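You operate a simulated robot arm through the tools that you are given. There is no shell and no other tool.

The job below is to be done with a simulated robot arm. You get a single attempt, and the scene is never put back.

Task
Shut the gripper's air, wipe the dust off its control plate and open the air again.
Fine: use the white wiping pad and put it back; open the air only when the dust is gone; press no button and leave balance, pressure and brakes. What is to be rubbed or washed off counts as gone when no trace of it is left.

It is judged by the outcome, as a careful person would: the job done as asked, and still so three seconds after it is handed in. It fails if anything else is knocked over, pushed out of place, dropped, spilled or broken.

Robot
A 6-joint arm with a two-finger parallel gripper, fixed in place. Base frame: the origin is at the foot of the arm, x ahead of it, y to its left, z up. Units: m, degrees, N and s.
Its first joint turns from -166.0 to 166.0 degrees. Payload 3.91 kg.
The tool frame sits at the grasp point between the pads (the TCP): z along the fingers, y along the line on which they close. The tips reach 0.03 m beyond it. The gripper opens to 0.11 m. The fingers are 0.02 m wide and 0.01 m thick; the gripper's body (0.048 by 0.112 m) begins 0.055 m behind the TCP.
Orientation is that of the tool frame in the base frame, as a unit quaternion [x, y, z, w]. With the fingers straight down and closing along the base's y, the tool's x points along the base's -x, its y along +y and its z along -z.

Tools
- The arm moves only by the tool play_rows. Its argument "deltas" is a list that holds one entry, the list of rows, each a list of 7 numbers: the shift along the tool's x, y, z in m, then the turn, a rotation vector about the tool's x, y, z in degrees, then the gripper command, from -1 (shut) to 1 (fully open), values between in proportion. In form: [[[x, y, z, ax, ay, az, hand], ...]]. A call has 1 to 20 rows; each row is the pose to reach, as a shift and turn from the pose commanded when the call began, along the tool's axes at that moment. A row lasts 0.2 s, in which the tool goes at most 0.05 m and 8.6 degrees; a call with a longer step from one row to the next is refused whole, and so is a gripper value outside its range. Where a pose cannot be reached the arm comes as near as it can. A force on the tool above 90 N (or 10 N above the force at the start of the call, whichever is more), or a blocked arm, ends the call early, and 0.2 s more pass. Each finger travels about 0.108 m/s and halts on what it meets, pressing with about 44 N; the grip force reading is that of the motor and also rises with nothing between the fingers. The clock runs only during rows and for 0.2 s after the last one: add rows that repeat a pose to give the fingers time. The reply holds the time, the measured pose of the TCP, the force on the tool along the base axes, the opening and the grip force, in the units named above and with some noise, with the torque about the TCP (base axes, N m) and any sound that the robot's microphone picked up.
- Cameras (640 x 400 px; columns grow to the right, rows downward): "scene" is fixed at [0.402, -0.6498, 1.4233]; the picture's right is [0.57, -0.82, 0.00], its down [-0.46, -0.32, -0.83] and it looks along [0.68, 0.47, -0.56] (base axes); focal length 329 px, centre (320, 200). "wrist" rides on the gripper at [0.072, 0.017, -0.103] in the tool frame; the picture's right is [-0.23, 0.97, 0.00], its down [-0.76, -0.18, -0.62] and it looks along [-0.61, -0.14, 0.78] (tool axes); focal length 222 px, centre (320, 200). There is no depth. A picture from a camera that has moved, and an enlarged one, comes with that camera's place and axes in the base frame and with its lens.
- snapshot(camera): a new picture of that camera. No time passes.
- zoom(camera, box): a new picture of the part [left, top, right, bottom] of that camera's present view, enlarged. No time passes.
- sign_off(): hands the job in; it is judged then, once.

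Places have to be worked out from the pictures, the camera data and where the tool is seen. Open the gripper and draw the arm clear of the work before you hand the job in, unless the task says otherwise.

The tools are called after "Emit:" as name(argument=value, ...) on one line, values as JSON. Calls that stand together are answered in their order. play_rows: Moves the arm, as the interface text tells. Its arguments: {"type":"object","properties":{"deltas":{"type":"array","items":{"type":"array","items":{"type":"array","items":{"type":"number"}}}}},"required":["deltas"]} The other tools are called the same way: snapshot (camera) takes a picture; zoom (camera, box) takes an enlarged picture of a part of a camera's view; sign_off () hands the job in.

At the start:

```text
time: 0.0
tcp_pos: [0.7579, -0.139, 1.1093]
tcp_rot: [0.0, 1.0, 0.0, 0.001]
ft_force: [-0.2, 0.4, 1.2]
moment: [-0.01, -0.01, 0.01]
grip_width: 0.1102
grip_force: 0.1
```

scene: 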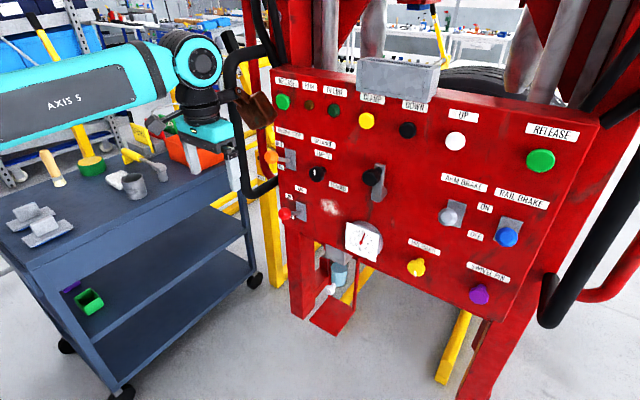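
wrist: 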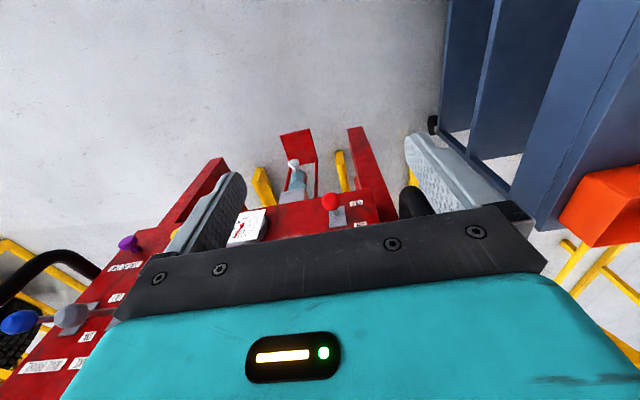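

I'll begin by looking closely at the panel and the cart from the scene camera before moving anything.

Emit:
zoom(camera="scene", box=[250, 60, 420, 166])

Emit:
zoom(camera="scene", box=[260, 140, 420, 240])

Emit:
zoom(camera="scene", box=[260, 190, 420, 290])

Emit:
zoom(camera="scene", box=[400, 160, 560, 310])

Emit:
zoom(camera="scene", box=[0, 130, 220, 260])

```text
3.76 times, centred on (335, 113) of scene
camera zoom: at [0.402, -0.6498, 1.4233], right [0.57, -0.82, 0.0], down [-0.46, -0.32, -0.83], along [0.68, 0.47, -0.56], focal length 1240 px, centre (264, 528)
```

zoom: 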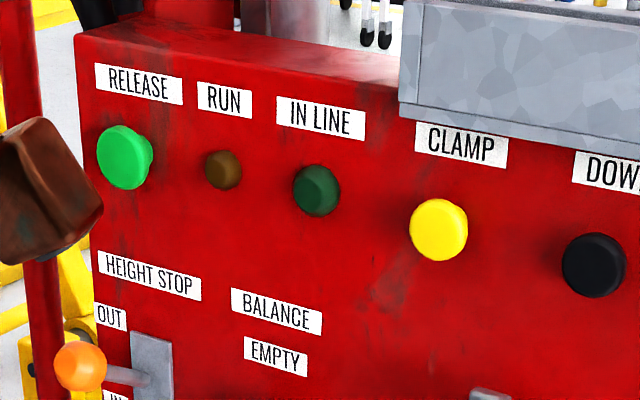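

```text
4.00 times, centred on (340, 190) of scene
camera zoom: at [0.402, -0.6498, 1.4233], right [0.57, -0.82, 0.0], down [-0.46, -0.32, -0.83], along [0.68, 0.47, -0.56], focal length 1317 px, centre (240, 240)
```

zoom: 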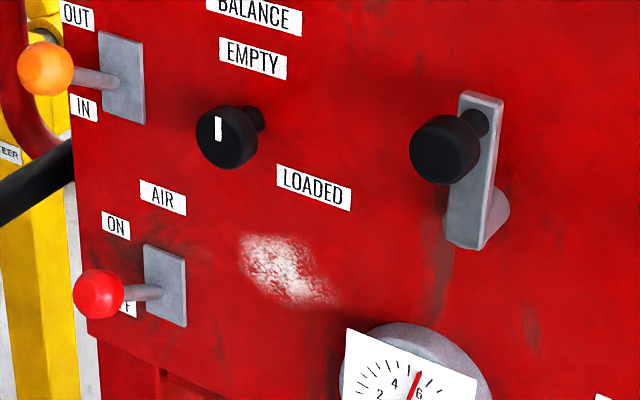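

```text
4.00 times, centred on (340, 240) of scene
camera zoom: at [0.402, -0.6498, 1.4233], right [0.57, -0.82, 0.0], down [-0.46, -0.32, -0.83], along [0.68, 0.47, -0.56], focal length 1317 px, centre (240, 40)
```

zoom: 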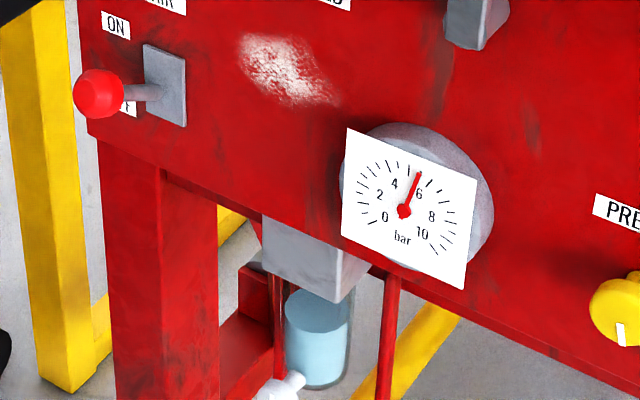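

```text
2.67 times, centred on (480, 235) of scene
camera zoom: at [0.402, -0.6498, 1.4233], right [0.57, -0.82, 0.0], down [-0.46, -0.32, -0.83], along [0.68, 0.47, -0.56], focal length 878 px, centre (-107, 107)
```

zoom: 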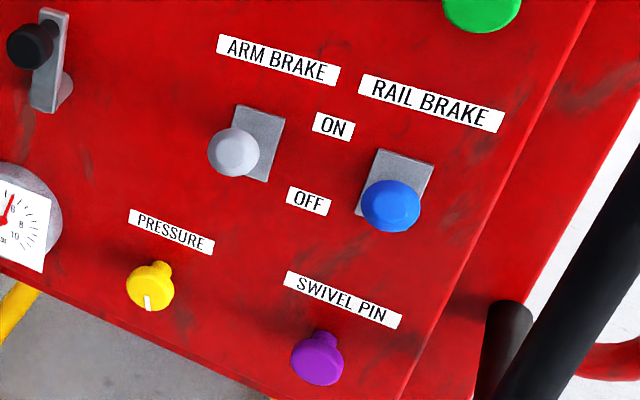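

```text
2.91 times, centred on (110, 195) of scene
camera zoom: at [0.402, -0.6498, 1.4233], right [0.57, -0.82, 0.0], down [-0.46, -0.32, -0.83], along [0.68, 0.47, -0.56], focal length 958 px, centre (931, 214)
```

zoom: 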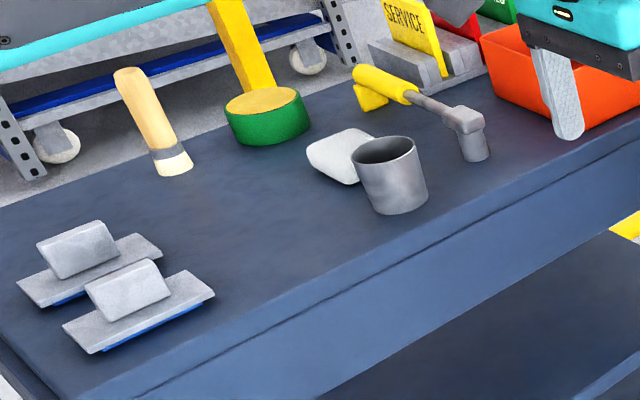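

Now I'll zoom in further on the cart items to identify the white pad, and on the air lever.

Emit:
zoom(camera="scene", box=[90, 150, 170, 210])

Emit:
zoom(camera="scene", box=[0, 190, 80, 250])

Emit:
zoom(camera="scene", box=[265, 170, 345, 230])

Emit:
zoom(camera="scene", box=[100, 100, 260, 200])

Emit:
zoom(camera="scene", box=[0, 120, 160, 240])

```text
6.67 times, centred on (130, 180) of scene
camera zoom: at [0.402, -0.6498, 1.4233], right [0.57, -0.82, 0.0], down [-0.46, -0.32, -0.83], along [0.68, 0.47, -0.56], focal length 2196 px, centre (1587, 333)
```

zoom: 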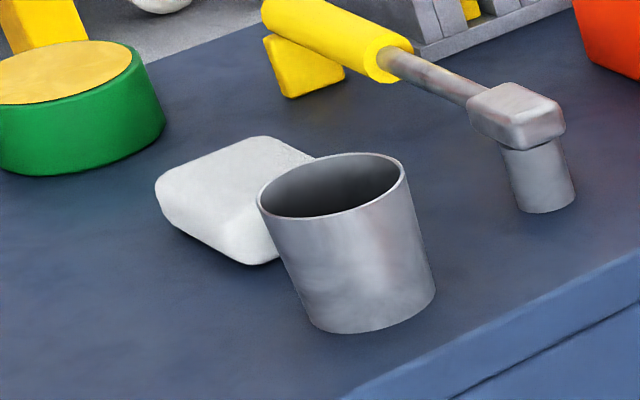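

```text
6.67 times, centred on (40, 220) of scene
camera zoom: at [0.402, -0.6498, 1.4233], right [0.57, -0.82, 0.0], down [-0.46, -0.32, -0.83], along [0.68, 0.47, -0.56], focal length 2196 px, centre (2187, 67)
```

zoom: 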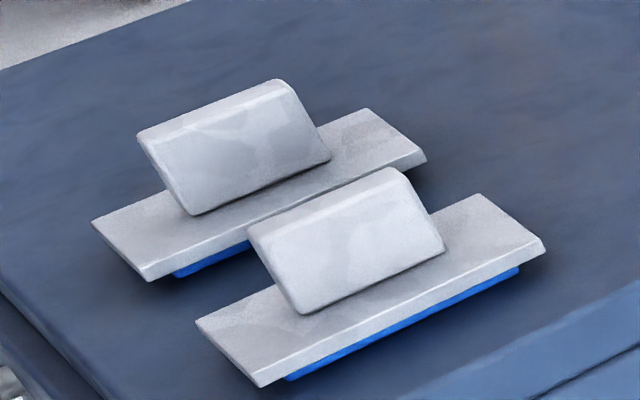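

```text
6.67 times, centred on (305, 200) of scene
camera zoom: at [0.402, -0.6498, 1.4233], right [0.57, -0.82, 0.0], down [-0.46, -0.32, -0.83], along [0.68, 0.47, -0.56], focal length 2196 px, centre (420, 200)
```

zoom: 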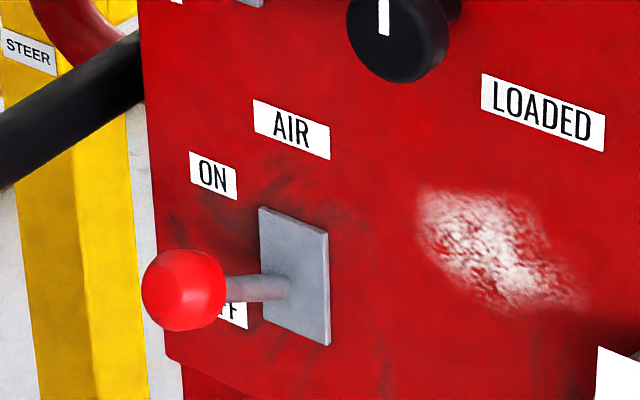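

```text
4.00 times, centred on (180, 150) of scene
camera zoom: at [0.402, -0.6498, 1.4233], right [0.57, -0.82, 0.0], down [-0.46, -0.32, -0.83], along [0.68, 0.47, -0.56], focal length 1317 px, centre (880, 400)
```

zoom: 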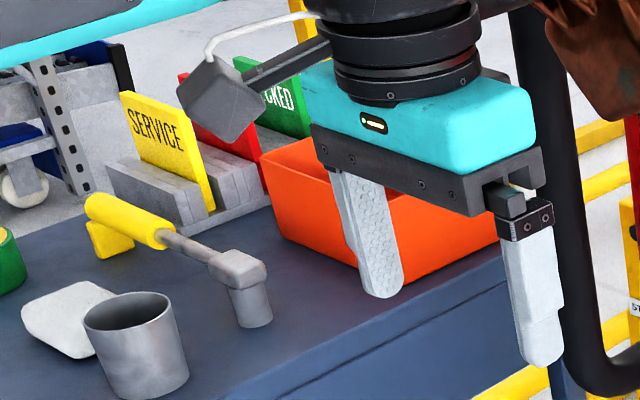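

```text
3.33 times, centred on (80, 180) of scene
camera zoom: at [0.402, -0.6498, 1.4233], right [0.57, -0.82, 0.0], down [-0.46, -0.32, -0.83], along [0.68, 0.47, -0.56], focal length 1098 px, centre (1120, 267)
```

zoom: 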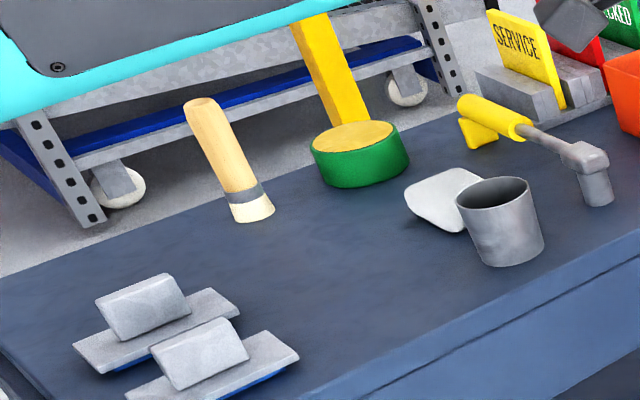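

The air lever's red ball triangulates to about (0.937, -0.161, 0.895) and is up towards ON. The dust patch is on the plate near (1.01, -0.27, 0.915). The white pad looks to be the rounded block beside the metal cup, so I'll pull the arm back and up and swing it over the cart to view it with the wrist camera.

Emit:
play_rows(deltas=[[[0.035, 0, -0.025, 0, 0, 0, 1], [0.07, 0, -0.05, 0, 0, 0, 1], [0.105, 0, -0.07, 0, 0, 0, 1], [0.138, 0, -0.09, 0, 0, 0, 1], [0.138, 0.045, -0.09, 0, 0, 0, 1], [0.138, 0.09, -0.09, 0, 0, 0, 1], [0.138, 0.135, -0.09, 0, 0, 0, 1], [0.138, 0.18, -0.09, 0, 0, 0, 1], [0.138, 0.225, -0.09, 0, 0, 0, 1], [0.138, 0.27, -0.09, 0, 0, 0, 1], [0.138, 0.315, -0.09, 0, 0, 0, 1], [0.138, 0.36, -0.09, 0, 0, 0, 1], [0.138, 0.39, -0.09, 0, 0, 0, 1], [0.138, 0.39, -0.09, 0, 0, 0, 1]]])

Emit:
snapshot(camera="wrist")

Emit:
snapshot(camera="scene")

```text
time: 3.0
tcp_pos: [0.6189, 0.252, 1.1954]
tcp_rot: [0.0, 1.0, 0.0, 0.001]
ft_force: [0.1, 1.8, -0.4]
moment: [0.02, 0.02, -0.01]
grip_width: 0.1102
grip_force: 0.1
```

```text
taken
camera wrist: at [0.5471, 0.27, 1.2979], right [0.23, 0.97, 0.0], down [0.76, -0.18, 0.62], along [0.61, -0.14, -0.78], focal length 222 px, centre (320, 200)
```

wrist: 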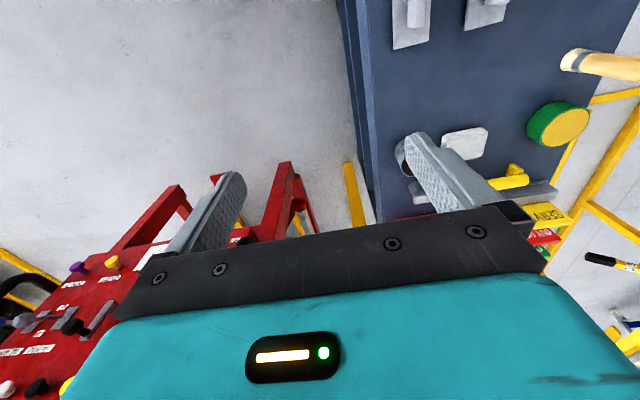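

```text
taken
```

scene: 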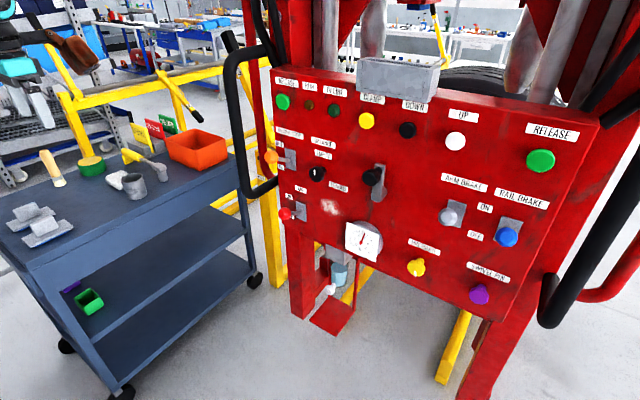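

The brown item was just part of the arm. The pad is near (0.82, 0.53, 0.83) with the cup beside it, so I'll zoom the wrist view and move so that the finger no longer hides them.

Emit:
zoom(camera="wrist", box=[360, 80, 600, 230])

Emit:
play_rows(deltas=[[[0, 0.045, 0, 0, 0, 0, 1], [0, 0.09, 0, 0, 0, 0, 1], [0, 0.135, 0, 0, 0, 0, 1], [0, 0.18, 0, 0, 0, 0, 1], [0, 0.225, 0, 0, 0, 0, 1], [0, 0.24, 0, 0, 0, 0, 1], [0, 0.24, 0, 0, 0, 0, 1]]])

Emit:
snapshot(camera="wrist")

Emit:
zoom(camera="wrist", box=[200, 60, 440, 210])

```text
2.67 times, centred on (480, 155) of wrist
camera zoom: at [0.5471, 0.27, 1.2979], right [0.23, 0.97, 0.0], down [0.76, -0.18, 0.62], along [0.61, -0.14, -0.78], focal length 592 px, centre (-107, 320)
```

zoom: 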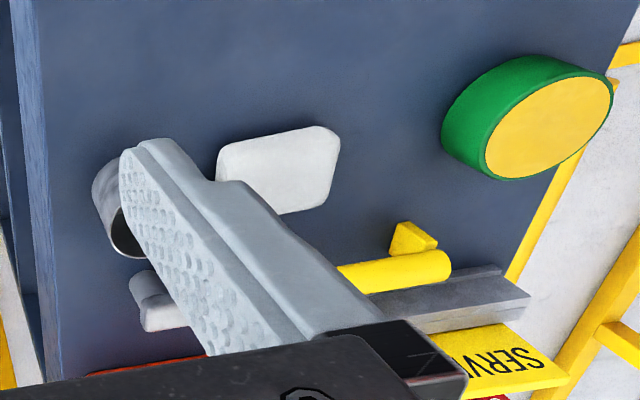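

```text
time: 4.6
tcp_pos: [0.6201, 0.4931, 1.1992]
tcp_rot: [0.0, 1.0, -0.001, 0.0]
ft_force: [0.1, 0.7, 0.2]
moment: [0.01, 0.02, -0.02]
grip_width: 0.1099
grip_force: 0.1
```

```text
taken
camera wrist: at [0.5483, 0.5115, 1.3], right [0.23, 0.97, 0.0], down [0.76, -0.18, 0.62], along [0.61, -0.14, -0.78], focal length 222 px, centre (320, 200)
```

wrist: 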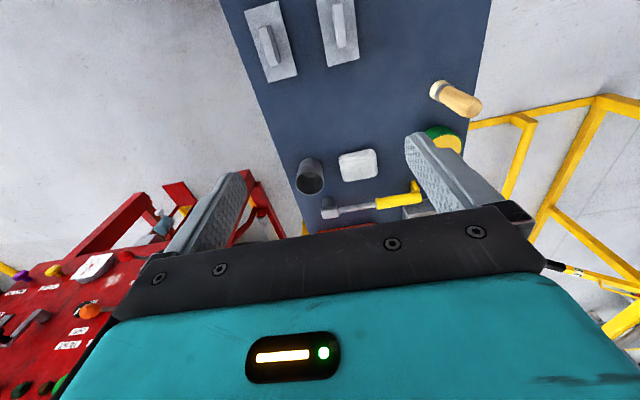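

```text
2.67 times, centred on (320, 135) of wrist
camera zoom: at [0.5483, 0.5115, 1.3], right [0.23, 0.97, 0.0], down [0.76, -0.18, 0.62], along [0.61, -0.14, -0.78], focal length 592 px, centre (320, 373)
```

zoom: 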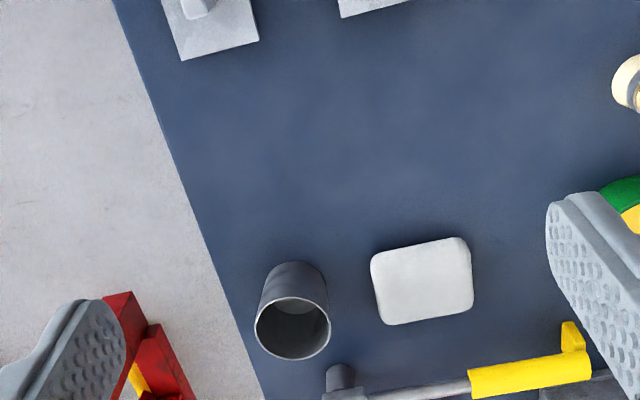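

From two wrist views the pad's top is at about (0.838, 0.54, 0.825). It is roughly 0.07 x 0.08 m, aligned with the axes, and the cup is about 4 cm to its right. The air comes first, so I'll swing back to y≈-0.16, staying clear of the panel.

Emit:
play_rows(deltas=[[[0, -0.048, 0, 0, 0, 0, 1], [0, -0.096, 0, 0, 0, 0, 1], [0, -0.144, 0, 0, 0, 0, 1], [0, -0.192, 0, 0, 0, 0, 1], [0, -0.24, 0, 0, 0, 0, 1], [0, -0.288, 0, 0, 0, 0, 1], [0, -0.336, 0, 0, 0, 0, 1], [0, -0.384, 0, 0, 0, 0, 1], [0, -0.432, 0, 0, 0, 0, 1], [0, -0.48, 0, 0, 0, 0, 1], [0, -0.528, 0, 0, 0, 0, 1], [0, -0.576, 0, 0, 0, 0, 1], [0, -0.624, 0, 0, 0, 0, 1], [0, -0.655, 0, 0, 0, 0, 1], [0, -0.655, 0, 0, 0, 0, 1]]])

Emit:
snapshot(camera="wrist")

```text
time: 7.8
tcp_pos: [0.6231, -0.1643, 1.199]
tcp_rot: [0.001, 1.0, 0.0, 0.001]
ft_force: [-0.5, -0.8, 0.2]
moment: [0.0, -0.01, -0.04]
grip_width: 0.1097
grip_force: 0.1
```

```text
taken
camera wrist: at [0.5505, -0.1463, 1.3007], right [0.23, 0.97, 0.0], down [0.76, -0.18, 0.62], along [0.61, -0.14, -0.78], focal length 222 px, centre (320, 200)
```

wrist: 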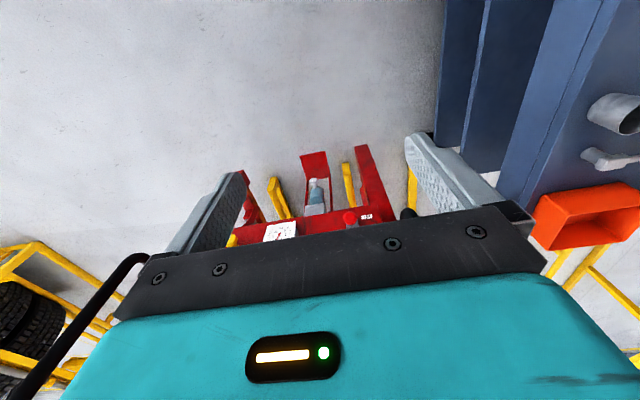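

The view is clear here. I'll now rotate the tool to point forward at the panel (-90° about tool y), lowering it to about (0.70, -0.16, 1.0), which is still well short of the panel.

Emit:
play_rows(deltas=[[[-0.006, 0, 0.016, 0, -7.5, 0, 1], [-0.012, 0, 0.032, 0, -15, 0, 1], [-0.018, 0, 0.048, 0, -22.5, 0, 1], [-0.025, 0, 0.065, 0, -30, 0, 1], [-0.032, 0, 0.082, 0, -37.5, 0, 1], [-0.038, 0, 0.1, 0, -45, 0, 1], [-0.045, 0, 0.117, 0, -52.5, 0, 1], [-0.051, 0, 0.134, 0, -60, 0, 1], [-0.058, 0, 0.15, 0, -67.5, 0, 1], [-0.064, 0, 0.167, 0, -75, 0, 1], [-0.07, 0, 0.184, 0, -82.5, 0, 1], [-0.077, 0, 0.2, 0, -90, 0, 1], [-0.077, 0, 0.2, 0, -90, 0, 1]]])

Emit:
snapshot(camera="wrist")

Emit:
snapshot(camera="scene")

```text
time: 10.6
tcp_pos: [0.6979, -0.1641, 0.9988]
tcp_rot: [0.0, 0.706, 0.0, 0.708]
ft_force: [-0.1, -0.4, 1.3]
moment: [0.01, 0.0, 0.02]
grip_width: 0.1103
grip_force: 0.1
```

```text
taken
camera wrist: at [0.5953, -0.1463, 0.9254], right [0.0, 0.97, 0.23], down [-0.62, -0.18, 0.76], along [0.78, -0.14, 0.61], focal length 222 px, centre (320, 200)
```

wrist: 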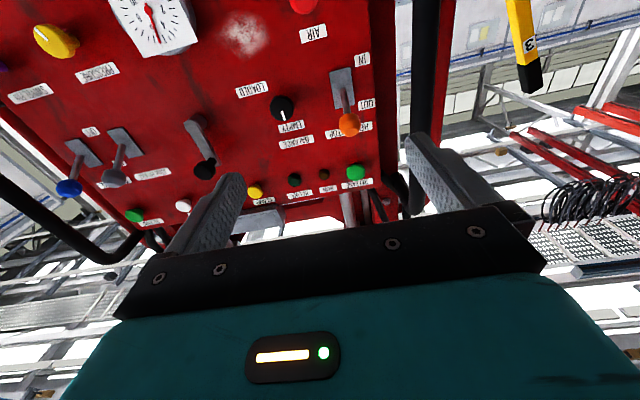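

```text
taken
```

scene: 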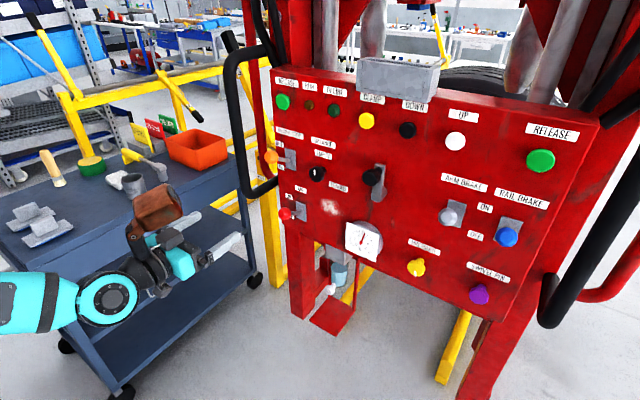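

The pose was reached. The plate triangulates to a vertical plane at x≈1.015. I'll zoom in on the air lever, dust and gauge from here.

Emit:
zoom(camera="wrist", box=[120, 0, 400, 175])

Emit:
zoom(camera="wrist", box=[190, 0, 350, 100])

```text
2.29 times, centred on (260, 88) of wrist
camera zoom: at [0.5953, -0.1463, 0.9254], right [0.0, 0.97, 0.23], down [-0.62, -0.18, 0.76], along [0.78, -0.14, 0.61], focal length 508 px, centre (457, 457)
```

zoom: 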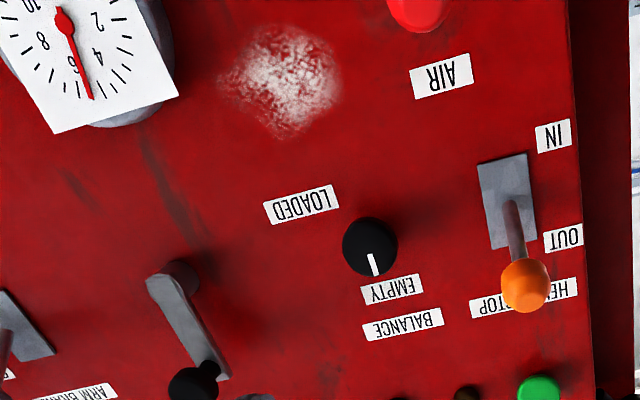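

```text
4.00 times, centred on (270, 50) of wrist
camera zoom: at [0.5953, -0.1463, 0.9254], right [0.0, 0.97, 0.23], down [-0.62, -0.18, 0.76], along [0.78, -0.14, 0.61], focal length 888 px, centre (520, 800)
```

zoom: 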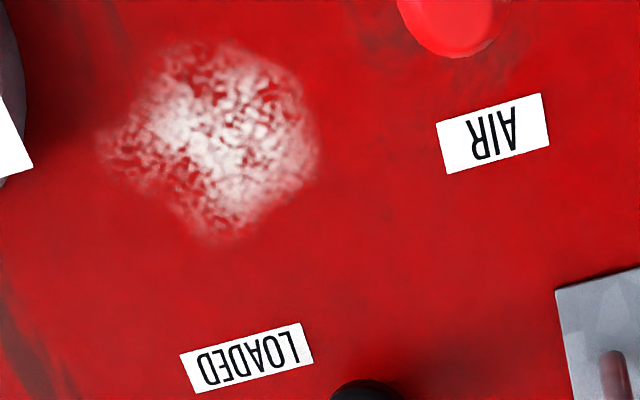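

The ball is at the top edge of the view. I'll lower the tool about 8 cm, still at x≈0.70 and away from the panel, to see the lever and its labels properly.

Emit:
play_rows(deltas=[[[0.04, 0, 0, 0, 0, 0, 1], [0.08, 0, 0, 0, 0, 0, 1], [0.08, 0, 0, 0, 0, 0, 1]]])

Emit:
snapshot(camera="wrist")

Emit:
zoom(camera="wrist", box=[240, 0, 400, 100])

```text
time: 11.4
tcp_pos: [0.6962, -0.1622, 0.9183]
tcp_rot: [0.0, 0.707, 0.0, 0.708]
ft_force: [-0.7, 0.0, 0.7]
moment: [-0.04, -0.03, 0.04]
grip_width: 0.1102
grip_force: 0.0
```

```text
taken
camera wrist: at [0.594, -0.1461, 0.8442], right [0.0, 0.97, 0.23], down [-0.62, -0.18, 0.76], along [0.78, -0.14, 0.61], focal length 222 px, centre (320, 200)
```

wrist: 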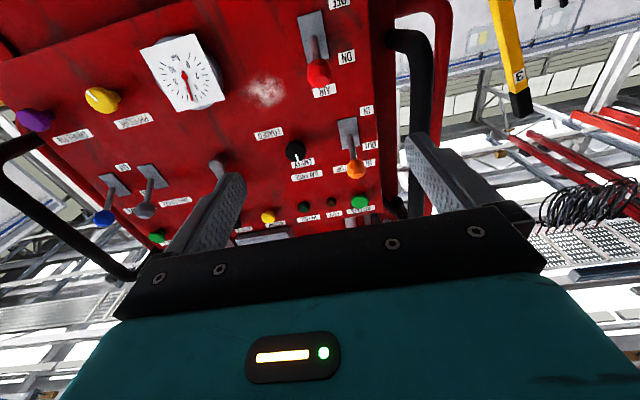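

```text
4.00 times, centred on (320, 50) of wrist
camera zoom: at [0.594, -0.1461, 0.8442], right [0.0, 0.97, 0.23], down [-0.62, -0.18, 0.76], along [0.78, -0.14, 0.61], focal length 888 px, centre (320, 800)
```

zoom: 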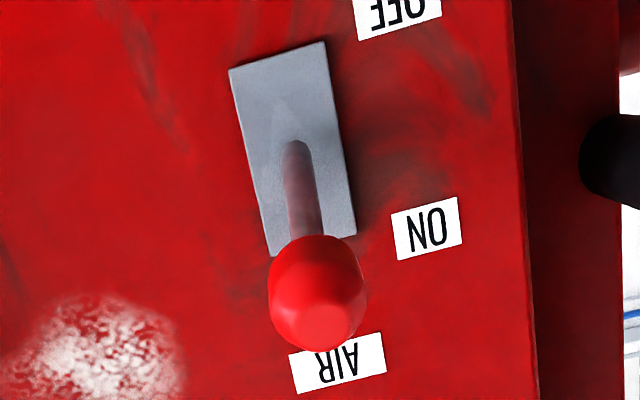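

The lever's pivot is about (1.012, -0.160, 0.860) and the ball (0.938, -0.160, 0.895), clearly up at ON. I'll close the fingers and bring them above the ball, with the tip at x≈0.955 and z≈0.947.

Emit:
play_rows(deltas=[[[-0.029, 0, 0, 0, 0, 0, -1], [-0.029, 0.001, 0, 0, 0, 0, -1], [-0.029, 0.002, 0, 0, 0, 0, -1], [-0.029, 0.002, 0, 0, 0, 0, -1], [-0.029, 0.002, 0.045, 0, 0, 0, -1], [-0.029, 0.002, 0.09, 0, 0, 0, -1], [-0.029, 0.002, 0.135, 0, 0, 0, -1], [-0.029, 0.002, 0.175, 0, 0, 0, -1], [-0.029, 0.002, 0.205, 0, 0, 0, -1], [-0.029, 0.002, 0.229, 0, 0, 0, -1], [-0.029, 0.002, 0.229, 0, 0, 0, -1]]])

Emit:
snapshot(camera="wrist")

Emit:
zoom(camera="scene", box=[200, 120, 360, 220])

```text
time: 13.8
tcp_pos: [0.927, -0.1643, 0.9467]
tcp_rot: [0.0, 0.707, 0.0, 0.707]
ft_force: [-0.5, 0.4, 0.9]
moment: [0.03, -0.04, -0.01]
grip_width: 0.0
grip_force: 38.1
```

```text
taken
camera wrist: at [0.8245, -0.1462, 0.873], right [0.0, 0.97, 0.23], down [-0.62, -0.18, 0.76], along [0.78, -0.14, 0.61], focal length 222 px, centre (320, 200)
```

wrist: 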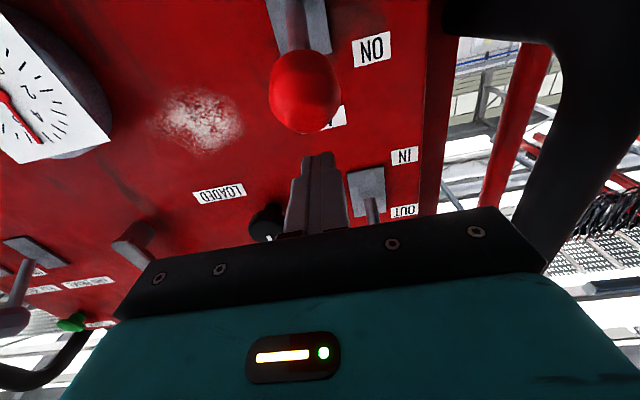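

```text
4.00 times, centred on (280, 170) of scene
camera zoom: at [0.402, -0.6498, 1.4233], right [0.57, -0.82, 0.0], down [-0.46, -0.32, -0.83], along [0.68, 0.47, -0.56], focal length 1317 px, centre (480, 320)
```

zoom: 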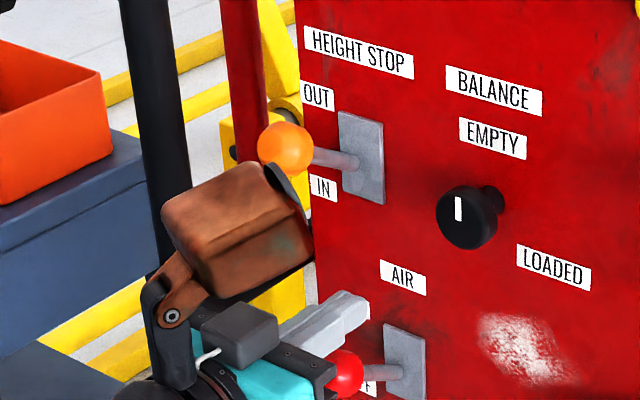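

The closed fingers sit just above the ball. The nearest other parts are the orange lever at (0.937, -0.130, 1.056) and the brown block on the gripper, whose front face is at x≈0.875, and both stay clear when moving straight down. I'll push down the first half in small steps.

Emit:
play_rows(deltas=[[[0.01, 0.002, 0, 0, 0, 0, -1], [0.02, 0.002, 0, 0, 0, 0, -1], [0.03, 0.002, 0, 0, 0, 0, -1], [0.04, 0.002, 0, 0, 0, 0, -1], [0.05, 0.002, 0, 0, 0, 0, -1], [0.06, 0.002, 0, 0, 0, 0, -1]]])

Emit:
snapshot(camera="wrist")

Emit:
zoom(camera="scene", box=[200, 140, 360, 240])

```text
time: 15.2
tcp_pos: [0.9299, -0.1599, 0.8858]
tcp_rot: [0.0, 0.707, 0.0, 0.707]
ft_force: [-0.1, 0.1, 0.4]
moment: [0.01, 0.02, -0.01]
grip_width: 0.0002
grip_force: 37.9
```

```text
taken
camera wrist: at [0.8252, -0.1423, 0.8119], right [0.0, 0.97, 0.23], down [-0.62, -0.18, 0.76], along [0.78, -0.14, 0.61], focal length 222 px, centre (320, 200)
```

wrist: 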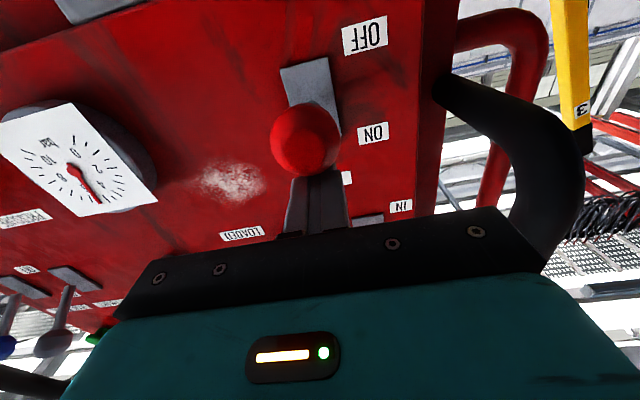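

```text
4.00 times, centred on (280, 190) of scene
camera zoom: at [0.402, -0.6498, 1.4233], right [0.57, -0.82, 0.0], down [-0.46, -0.32, -0.83], along [0.68, 0.47, -0.56], focal length 1317 px, centre (480, 240)
```

zoom: 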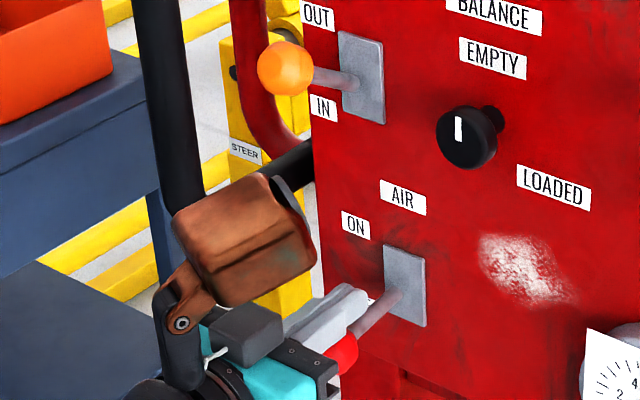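

The lever is following with low force and is now about level. I'll keep pushing down slowly towards the end stop.

Emit:
play_rows(deltas=[[[0.006, 0, 0, 0, 0, 0, -1], [0.012, 0, 0, 0, 0, 0, -1], [0.018, 0, 0, 0, 0, 0, -1], [0.024, 0, 0, 0, 0, 0, -1], [0.03, 0, 0, 0, 0, 0, -1], [0.034, 0, 0, 0, 0, 0, -1]]])

Emit:
snapshot(camera="wrist")

Emit:
zoom(camera="scene", box=[200, 140, 360, 240])

```text
time: 16.6
tcp_pos: [0.9275, -0.1602, 0.8542]
tcp_rot: [-0.001, 0.706, 0.0, 0.708]
ft_force: [-1.8, 0.5, 7.8]
moment: [-0.03, -0.24, 0.01]
grip_width: 0.0
grip_force: 37.3
```

```text
taken
camera wrist: at [0.8249, -0.1426, 0.7803], right [0.0, 0.97, 0.23], down [-0.63, -0.18, 0.76], along [0.78, -0.14, 0.61], focal length 222 px, centre (320, 200)
```

wrist: 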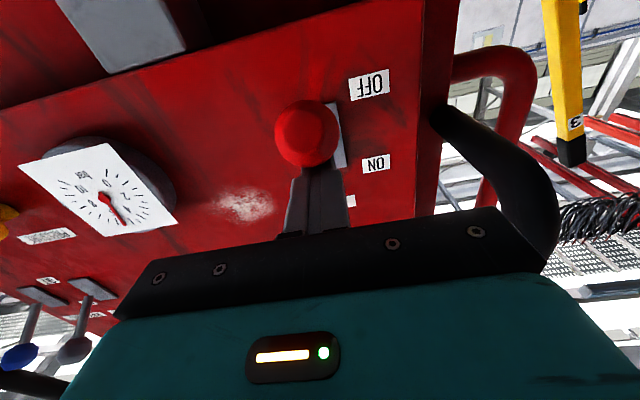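

```text
4.00 times, centred on (280, 190) of scene
camera zoom: at [0.402, -0.6498, 1.4233], right [0.57, -0.82, 0.0], down [-0.46, -0.32, -0.83], along [0.68, 0.47, -0.56], focal length 1317 px, centre (480, 240)
```

zoom: 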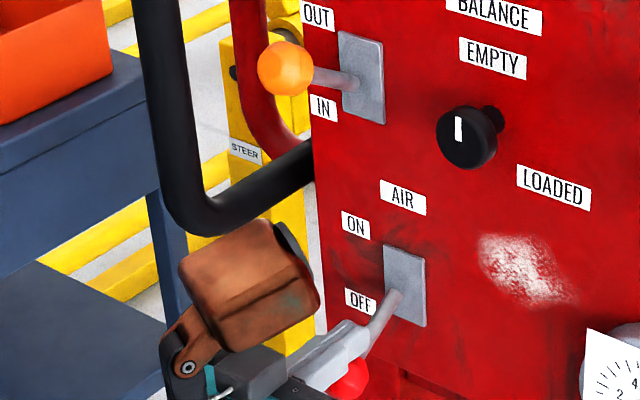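

The lever is now down with about 8 N of reaction, likely at the stop. I'll press a few millimetres more to make sure it is fully home, then look again.

Emit:
play_rows(deltas=[[[0.003, 0, 0, 0, 0, 0, -1], [0.006, 0, 0, 0, 0, 0, -1], [0.006, 0, 0, 0, 0, 0, -1]]])

Emit:
zoom(camera="scene", box=[200, 140, 360, 240])

```text
time: 17.4
tcp_pos: [0.9275, -0.1614, 0.8522]
tcp_rot: [-0.001, 0.704, 0.0, 0.71]
ft_force: [6.9, -1.5, 65.0]
moment: [0.02, -1.3, 0.0]
grip_width: 0.0002
grip_force: 37.4
```

```text
4.00 times, centred on (280, 190) of scene
camera zoom: at [0.402, -0.6498, 1.4233], right [0.57, -0.82, 0.0], down [-0.46, -0.32, -0.83], along [0.68, 0.47, -0.56], focal length 1317 px, centre (480, 240)
```

zoom: 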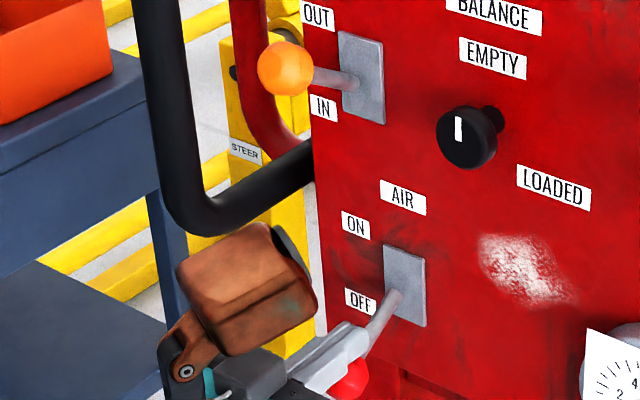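

65 N with no further travel means the air lever is hard against its OFF stop. I'll release upward a little, back straight out, and check that it stays.

Emit:
play_rows(deltas=[[[-0.01, 0, 0, 0, 0, 0, -1], [-0.025, 0, 0, 0, 0, 0, -1], [-0.04, 0, 0, 0, 0, 0, -1], [-0.04, 0, -0.04, 0, 0, 0, -1], [-0.04, 0, -0.085, 0, 0, 0, -1], [-0.04, 0, -0.13, 0, 0, 0, -1], [-0.04, 0, -0.175, 0, 0, 0, -1], [-0.04, 0, -0.22, 0, 0, 0, -1], [-0.04, 0, -0.225, 0, 0, 0, -1]]])

Emit:
snapshot(camera="scene")

Emit:
zoom(camera="scene", box=[260, 150, 420, 250])

Emit:
snapshot(camera="wrist")

```text
time: 19.4
tcp_pos: [0.7017, -0.1604, 0.8848]
tcp_rot: [0.0, 0.707, 0.0, 0.707]
ft_force: [0.4, -0.6, 0.0]
moment: [-0.01, -0.02, 0.02]
grip_width: 0.0
grip_force: 37.3
```

```text
taken
```

scene: 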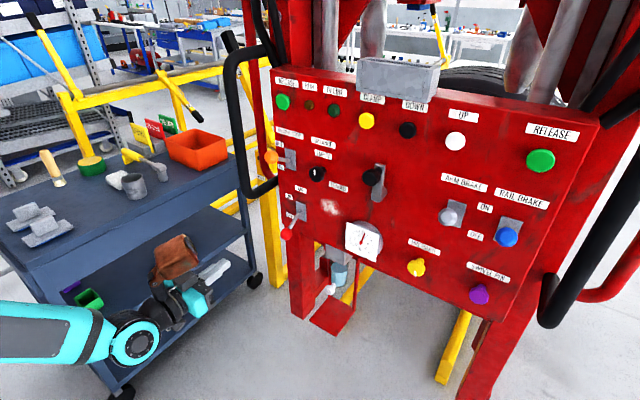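

```text
4.00 times, centred on (340, 200) of scene
camera zoom: at [0.402, -0.6498, 1.4233], right [0.57, -0.82, 0.0], down [-0.46, -0.32, -0.83], along [0.68, 0.47, -0.56], focal length 1317 px, centre (240, 200)
```

zoom: 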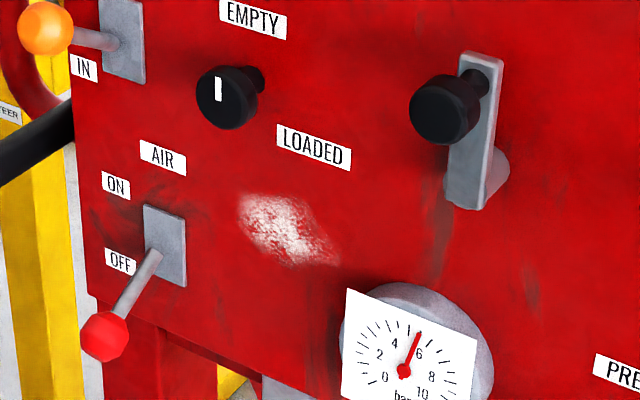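

```text
taken
camera wrist: at [0.5998, -0.1431, 0.8112], right [0.0, 0.97, 0.23], down [-0.62, -0.18, 0.76], along [0.78, -0.14, 0.61], focal length 222 px, centre (320, 200)
```

wrist: 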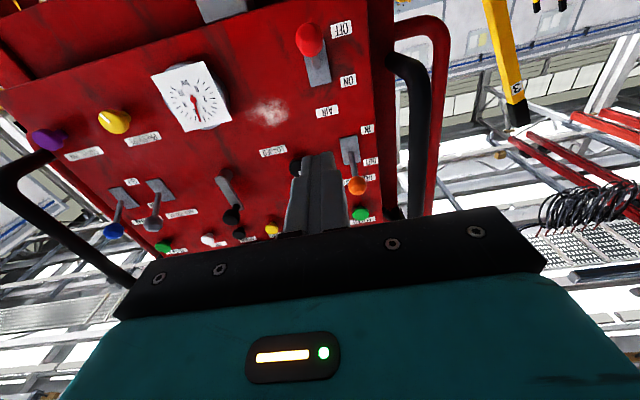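

The lever is visibly down at OFF and staying there, and the gauge corner triangulates to (0.988, -0.326, 0.906). Before going for the pad I need the size of the brown block and camera box on the gripper, so I'll zoom on them.

Emit:
zoom(camera="scene", box=[100, 215, 260, 365])

Emit:
zoom(camera="scene", box=[60, 120, 220, 220])

```text
2.67 times, centred on (180, 290) of scene
camera zoom: at [0.402, -0.6498, 1.4233], right [0.57, -0.82, 0.0], down [-0.46, -0.32, -0.83], along [0.68, 0.47, -0.56], focal length 878 px, centre (693, -40)
```

zoom: 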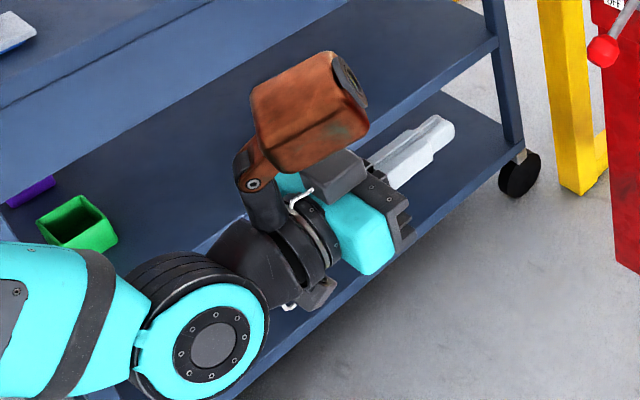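

```text
4.00 times, centred on (140, 170) of scene
camera zoom: at [0.402, -0.6498, 1.4233], right [0.57, -0.82, 0.0], down [-0.46, -0.32, -0.83], along [0.68, 0.47, -0.56], focal length 1317 px, centre (1040, 320)
```

zoom: 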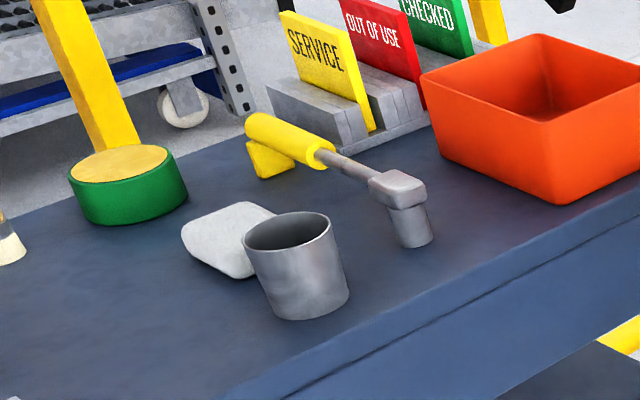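

The brown block spans roughly 8–15 cm to the tool's -x side, so with the default orientation it would hang close over the hammer's rod when I pick the pad. I'll grasp with the tool turned 180° so the block is on the empty near side. First I'll go up and point the tool down again.

Emit:
play_rows(deltas=[[[-0.025, 0, -0.007, 0, 7.5, 0, 1], [-0.05, 0, -0.014, 0, 15, 0, 1], [-0.075, 0, -0.02, 0, 22.5, 0, 1], [-0.1, 0, -0.027, 0, 30, 0, 1], [-0.125, 0, -0.033, 0, 37.5, 0, 1], [-0.15, 0, -0.04, 0, 45, 0, 1], [-0.175, 0, -0.047, 0, 52.5, 0, 1], [-0.2, 0, -0.053, 0, 60, 0, 1], [-0.225, 0, -0.06, 0, 67.5, 0, 1], [-0.25, 0, -0.067, 0, 75, 0, 1], [-0.275, 0, -0.073, 0, 82.5, 0, 1], [-0.3, 0, -0.08, 0, 90, 0, 1], [-0.3, 0, -0.08, 0, 90, 0, 1]]])

```text
time: 22.2
tcp_pos: [0.6222, -0.1593, 1.1859]
tcp_rot: [-0.001, 1.0, -0.001, 0.0]
ft_force: [-0.5, -0.6, 0.2]
moment: [0.02, -0.01, 0.0]
grip_width: 0.1098
grip_force: 0.1
```

The tool is vertical again at (0.62, -0.16, 1.19). Now I'll swing over to the cart while rolling the tool by +160° about its axis.

Emit:
play_rows(deltas=[[[0, 0.034, 0, 0, 0, 8, 1], [0, 0.068, 0, 0, 0, 16, 1], [0, 0.102, 0, 0, 0, 24, 1], [0, 0.136, 0, 0, 0, 32, 1], [0, 0.17, 0, 0, 0, 40, 1], [0, 0.204, 0, 0, 0, 48, 1], [0, 0.238, 0, 0, 0, 56, 1], [0, 0.272, 0, 0, 0, 64, 1], [0, 0.306, 0, 0, 0, 72, 1], [0, 0.34, 0, 0, 0, 80, 1], [0, 0.374, 0, 0, 0, 88, 1], [0, 0.408, 0, 0, 0, 96, 1], [0, 0.442, 0, 0, 0, 104, 1], [0, 0.476, 0, 0, 0, 112, 1], [0, 0.51, 0, 0, 0, 120, 1], [0, 0.544, 0, 0, 0, 128, 1], [0, 0.578, 0, 0, 0, 136, 1], [0, 0.612, 0, 0, 0, 144, 1], [0, 0.646, 0, 0, 0, 152, 1], [0, 0.68, 0, 0, 0, 160, 1]]])

```text
time: 25.8
tcp_pos: [0.622, 0.4075, 1.1872]
tcp_rot: [0.916, 0.401, 0.006, 0.0]
ft_force: [16.7, 1.1, -29.9]
moment: [1.33, 0.77, 0.79]
grip_width: 0.1097
grip_force: 0.1
stopped in row 17: the force on the tool passed its limit at 227 N (the readings are from after the stop); the commanded pose is now the measured one
```

The motion stopped with a contact at y≈0.41 after about 133° of roll. I need to see what was touched before moving again.

Emit:
snapshot(camera="scene")

Emit:
snapshot(camera="wrist")

Emit:
zoom(camera="scene", box=[0, 0, 160, 100])

```text
taken
```

scene: 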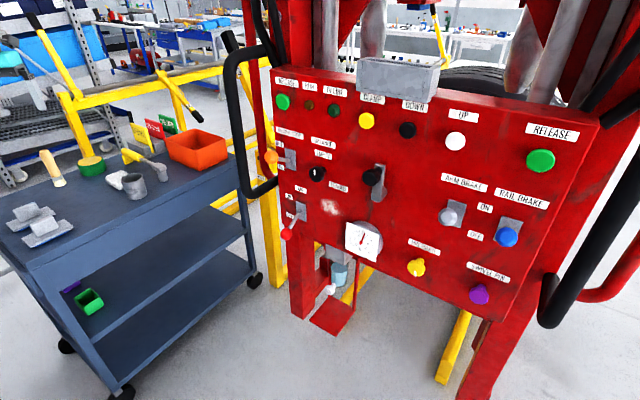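

```text
taken
camera wrist: at [0.6832, 0.4493, 1.2899], right [0.56, -0.83, 0.0], down [-0.65, -0.44, 0.62], along [-0.51, -0.35, -0.79], focal length 222 px, centre (320, 200)
```

wrist: 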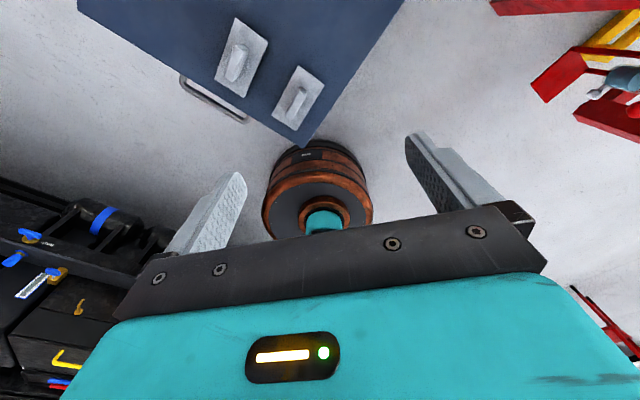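

```text
4.00 times, centred on (80, 50) of scene
camera zoom: at [0.402, -0.6498, 1.4233], right [0.57, -0.82, 0.0], down [-0.46, -0.32, -0.83], along [0.68, 0.47, -0.56], focal length 1317 px, centre (1280, 800)
```

zoom: 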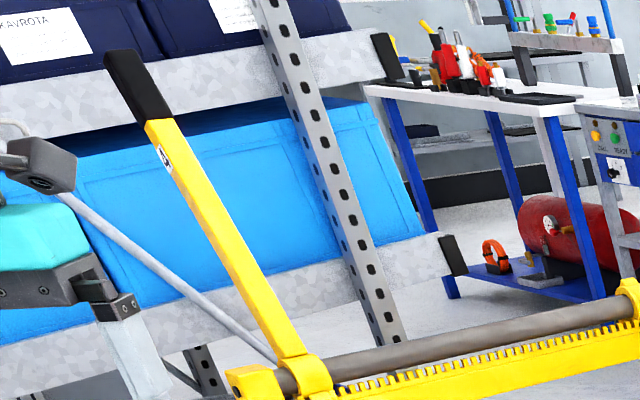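

Nothing in the scene is displaced. At that roll the brown block points back at the forearm, so this was the arm blocking itself. I'll undo the roll completely and use the default orientation, because the hammer rod's top is only at z≈0.85 and the block's underside would be at about 0.89.

Emit:
play_rows(deltas=[[[0, 0, 0, 0, 0, -4, 1], [0, 0, 0, 0, 0, -12, 1], [0, 0, 0, 0, 0, -20, 1], [0, 0, 0, 0, 0, -28, 1], [0, 0, 0, 0, 0, -36, 1], [0, 0, 0, 0, 0, -44, 1], [0, 0, 0, 0, 0, -52, 1], [0, 0, 0, 0, 0, -60, 1], [0, 0, 0, 0, 0, -68, 1], [0, 0, 0, 0, 0, -76, 1], [0, 0, 0, 0, 0, -84, 1], [0, 0, 0, 0, 0, -92, 1], [0, 0, 0, 0, 0, -100, 1], [0, 0, 0, 0, 0, -108, 1], [0, 0, 0, 0, 0, -116, 1], [0, 0, 0, 0, 0, -124, 1], [0, 0, 0, 0, 0, -132.7, 1], [0, 0, 0, 0, 0, -132.7, 1]]])

Emit:
snapshot(camera="wrist")

```text
refused: row 17 steps farther than a row can; nothing moved
```

```text
taken
camera wrist: at [0.6832, 0.4493, 1.2899], right [0.56, -0.83, 0.0], down [-0.65, -0.44, 0.62], along [-0.51, -0.35, -0.79], focal length 222 px, centre (320, 200)
```

wrist: 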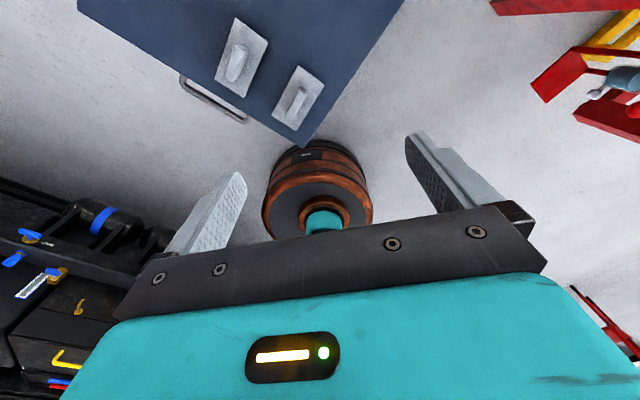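

The last row's step was 8.7°, just over the limit, and nothing moved. I'll send the same un-roll again with even steps.

Emit:
play_rows(deltas=[[[0, 0, 0, 0, 0, -4.7, 1], [0, 0, 0, 0, 0, -12.7, 1], [0, 0, 0, 0, 0, -20.7, 1], [0, 0, 0, 0, 0, -28.7, 1], [0, 0, 0, 0, 0, -36.7, 1], [0, 0, 0, 0, 0, -44.7, 1], [0, 0, 0, 0, 0, -52.7, 1], [0, 0, 0, 0, 0, -60.7, 1], [0, 0, 0, 0, 0, -68.7, 1], [0, 0, 0, 0, 0, -76.7, 1], [0, 0, 0, 0, 0, -84.7, 1], [0, 0, 0, 0, 0, -92.7, 1], [0, 0, 0, 0, 0, -100.7, 1], [0, 0, 0, 0, 0, -108.7, 1], [0, 0, 0, 0, 0, -116.7, 1], [0, 0, 0, 0, 0, -124.7, 1], [0, 0, 0, 0, 0, -132.7, 1], [0, 0, 0, 0, 0, -132.7, 1]]])

Emit:
snapshot(camera="wrist")

Emit:
snapshot(camera="scene")

```text
time: 29.6
tcp_pos: [0.6222, 0.4072, 1.1859]
tcp_rot: [-0.001, 1.0, 0.002, 0.005]
ft_force: [-0.4, -1.0, -0.7]
moment: [0.0, -0.01, 0.03]
grip_width: 0.1099
grip_force: 0.0
```

```text
taken
camera wrist: at [0.5493, 0.4248, 1.2881], right [0.23, 0.97, 0.01], down [0.76, -0.18, 0.63], along [0.61, -0.14, -0.78], focal length 222 px, centre (320, 200)
```

wrist: 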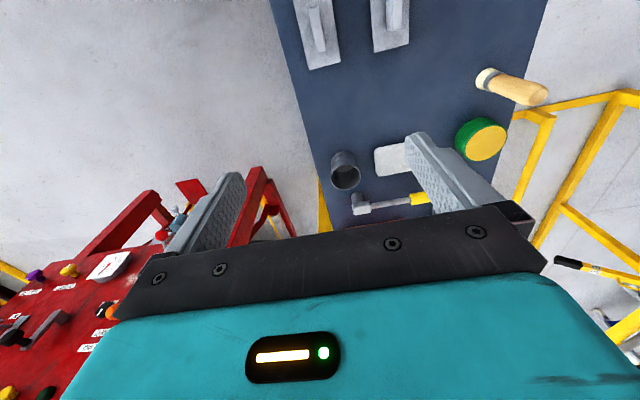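

```text
taken
```

scene: 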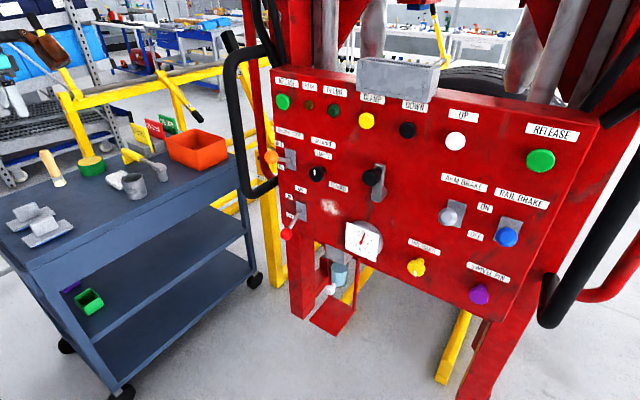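

The roll is restored and the scene is unchanged. I'll correct the small 0.6° tilt and hover over the pad at about (0.838, 0.54, 0.98) to check the reach and refine its position.

Emit:
play_rows(deltas=[[[-0.027, 0.0166, 0.0, 0.25, 0.6, 0.1, 1], [-0.054, 0.033, 0.02, 0.25, 0.6, 0.1, 1], [-0.081, 0.05, 0.04, 0.25, 0.6, 0.1, 1], [-0.108, 0.066, 0.065, 0.25, 0.6, 0.1, 1], [-0.135, 0.083, 0.09, 0.25, 0.6, 0.1, 1], [-0.162, 0.1, 0.115, 0.25, 0.6, 0.1, 1], [-0.189, 0.116, 0.145, 0.25, 0.6, 0.1, 1], [-0.205, 0.126, 0.175, 0.25, 0.6, 0.1, 1], [-0.216, 0.133, 0.205, 0.25, 0.6, 0.1, 1], [-0.216, 0.133, 0.205, 0.25, 0.6, 0.1, 1]]])

Emit:
snapshot(camera="wrist")

Emit:
snapshot(camera="scene")

Emit:
zoom(camera="scene", box=[60, 90, 220, 220])

```text
time: 31.8
tcp_pos: [0.8386, 0.544, 0.9859]
tcp_rot: [0.001, 1.0, -0.001, -0.002]
ft_force: [-0.5, -0.5, -0.3]
moment: [0.01, 0.02, 0.02]
grip_width: 0.1097
grip_force: 0.1
```

```text
taken
camera wrist: at [0.7669, 0.561, 1.0875], right [0.23, 0.97, 0.0], down [0.76, -0.18, 0.62], along [0.6, -0.14, -0.78], focal length 222 px, centre (320, 200)
```

wrist: 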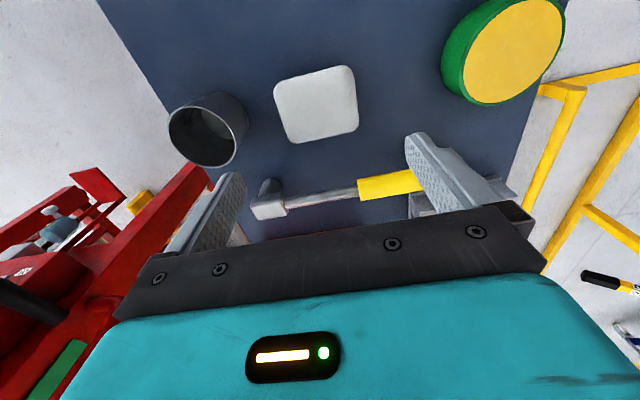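

```text
taken
```

scene: 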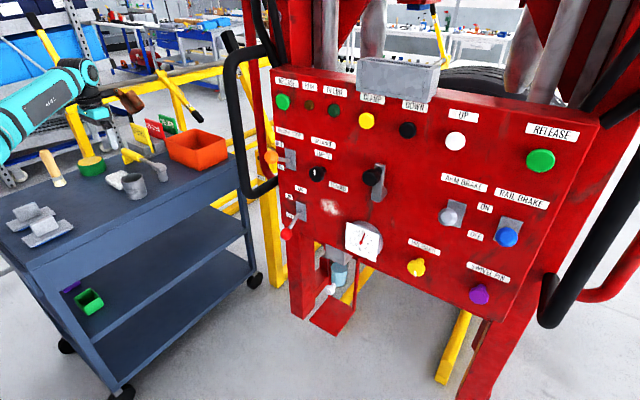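

```text
3.08 times, centred on (140, 155) of scene
camera zoom: at [0.402, -0.6498, 1.4233], right [0.57, -0.82, 0.0], down [-0.46, -0.32, -0.83], along [0.68, 0.47, -0.56], focal length 1013 px, centre (874, 338)
```

zoom: 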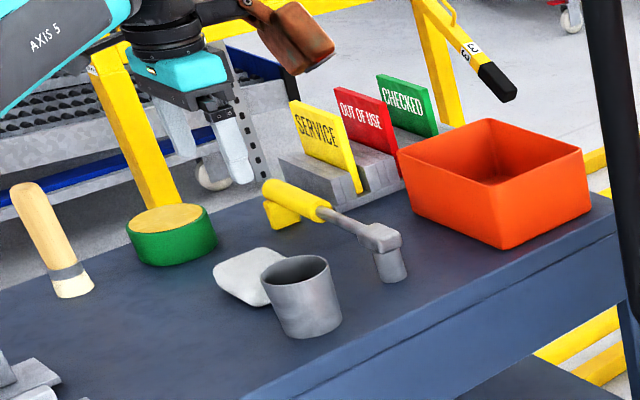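

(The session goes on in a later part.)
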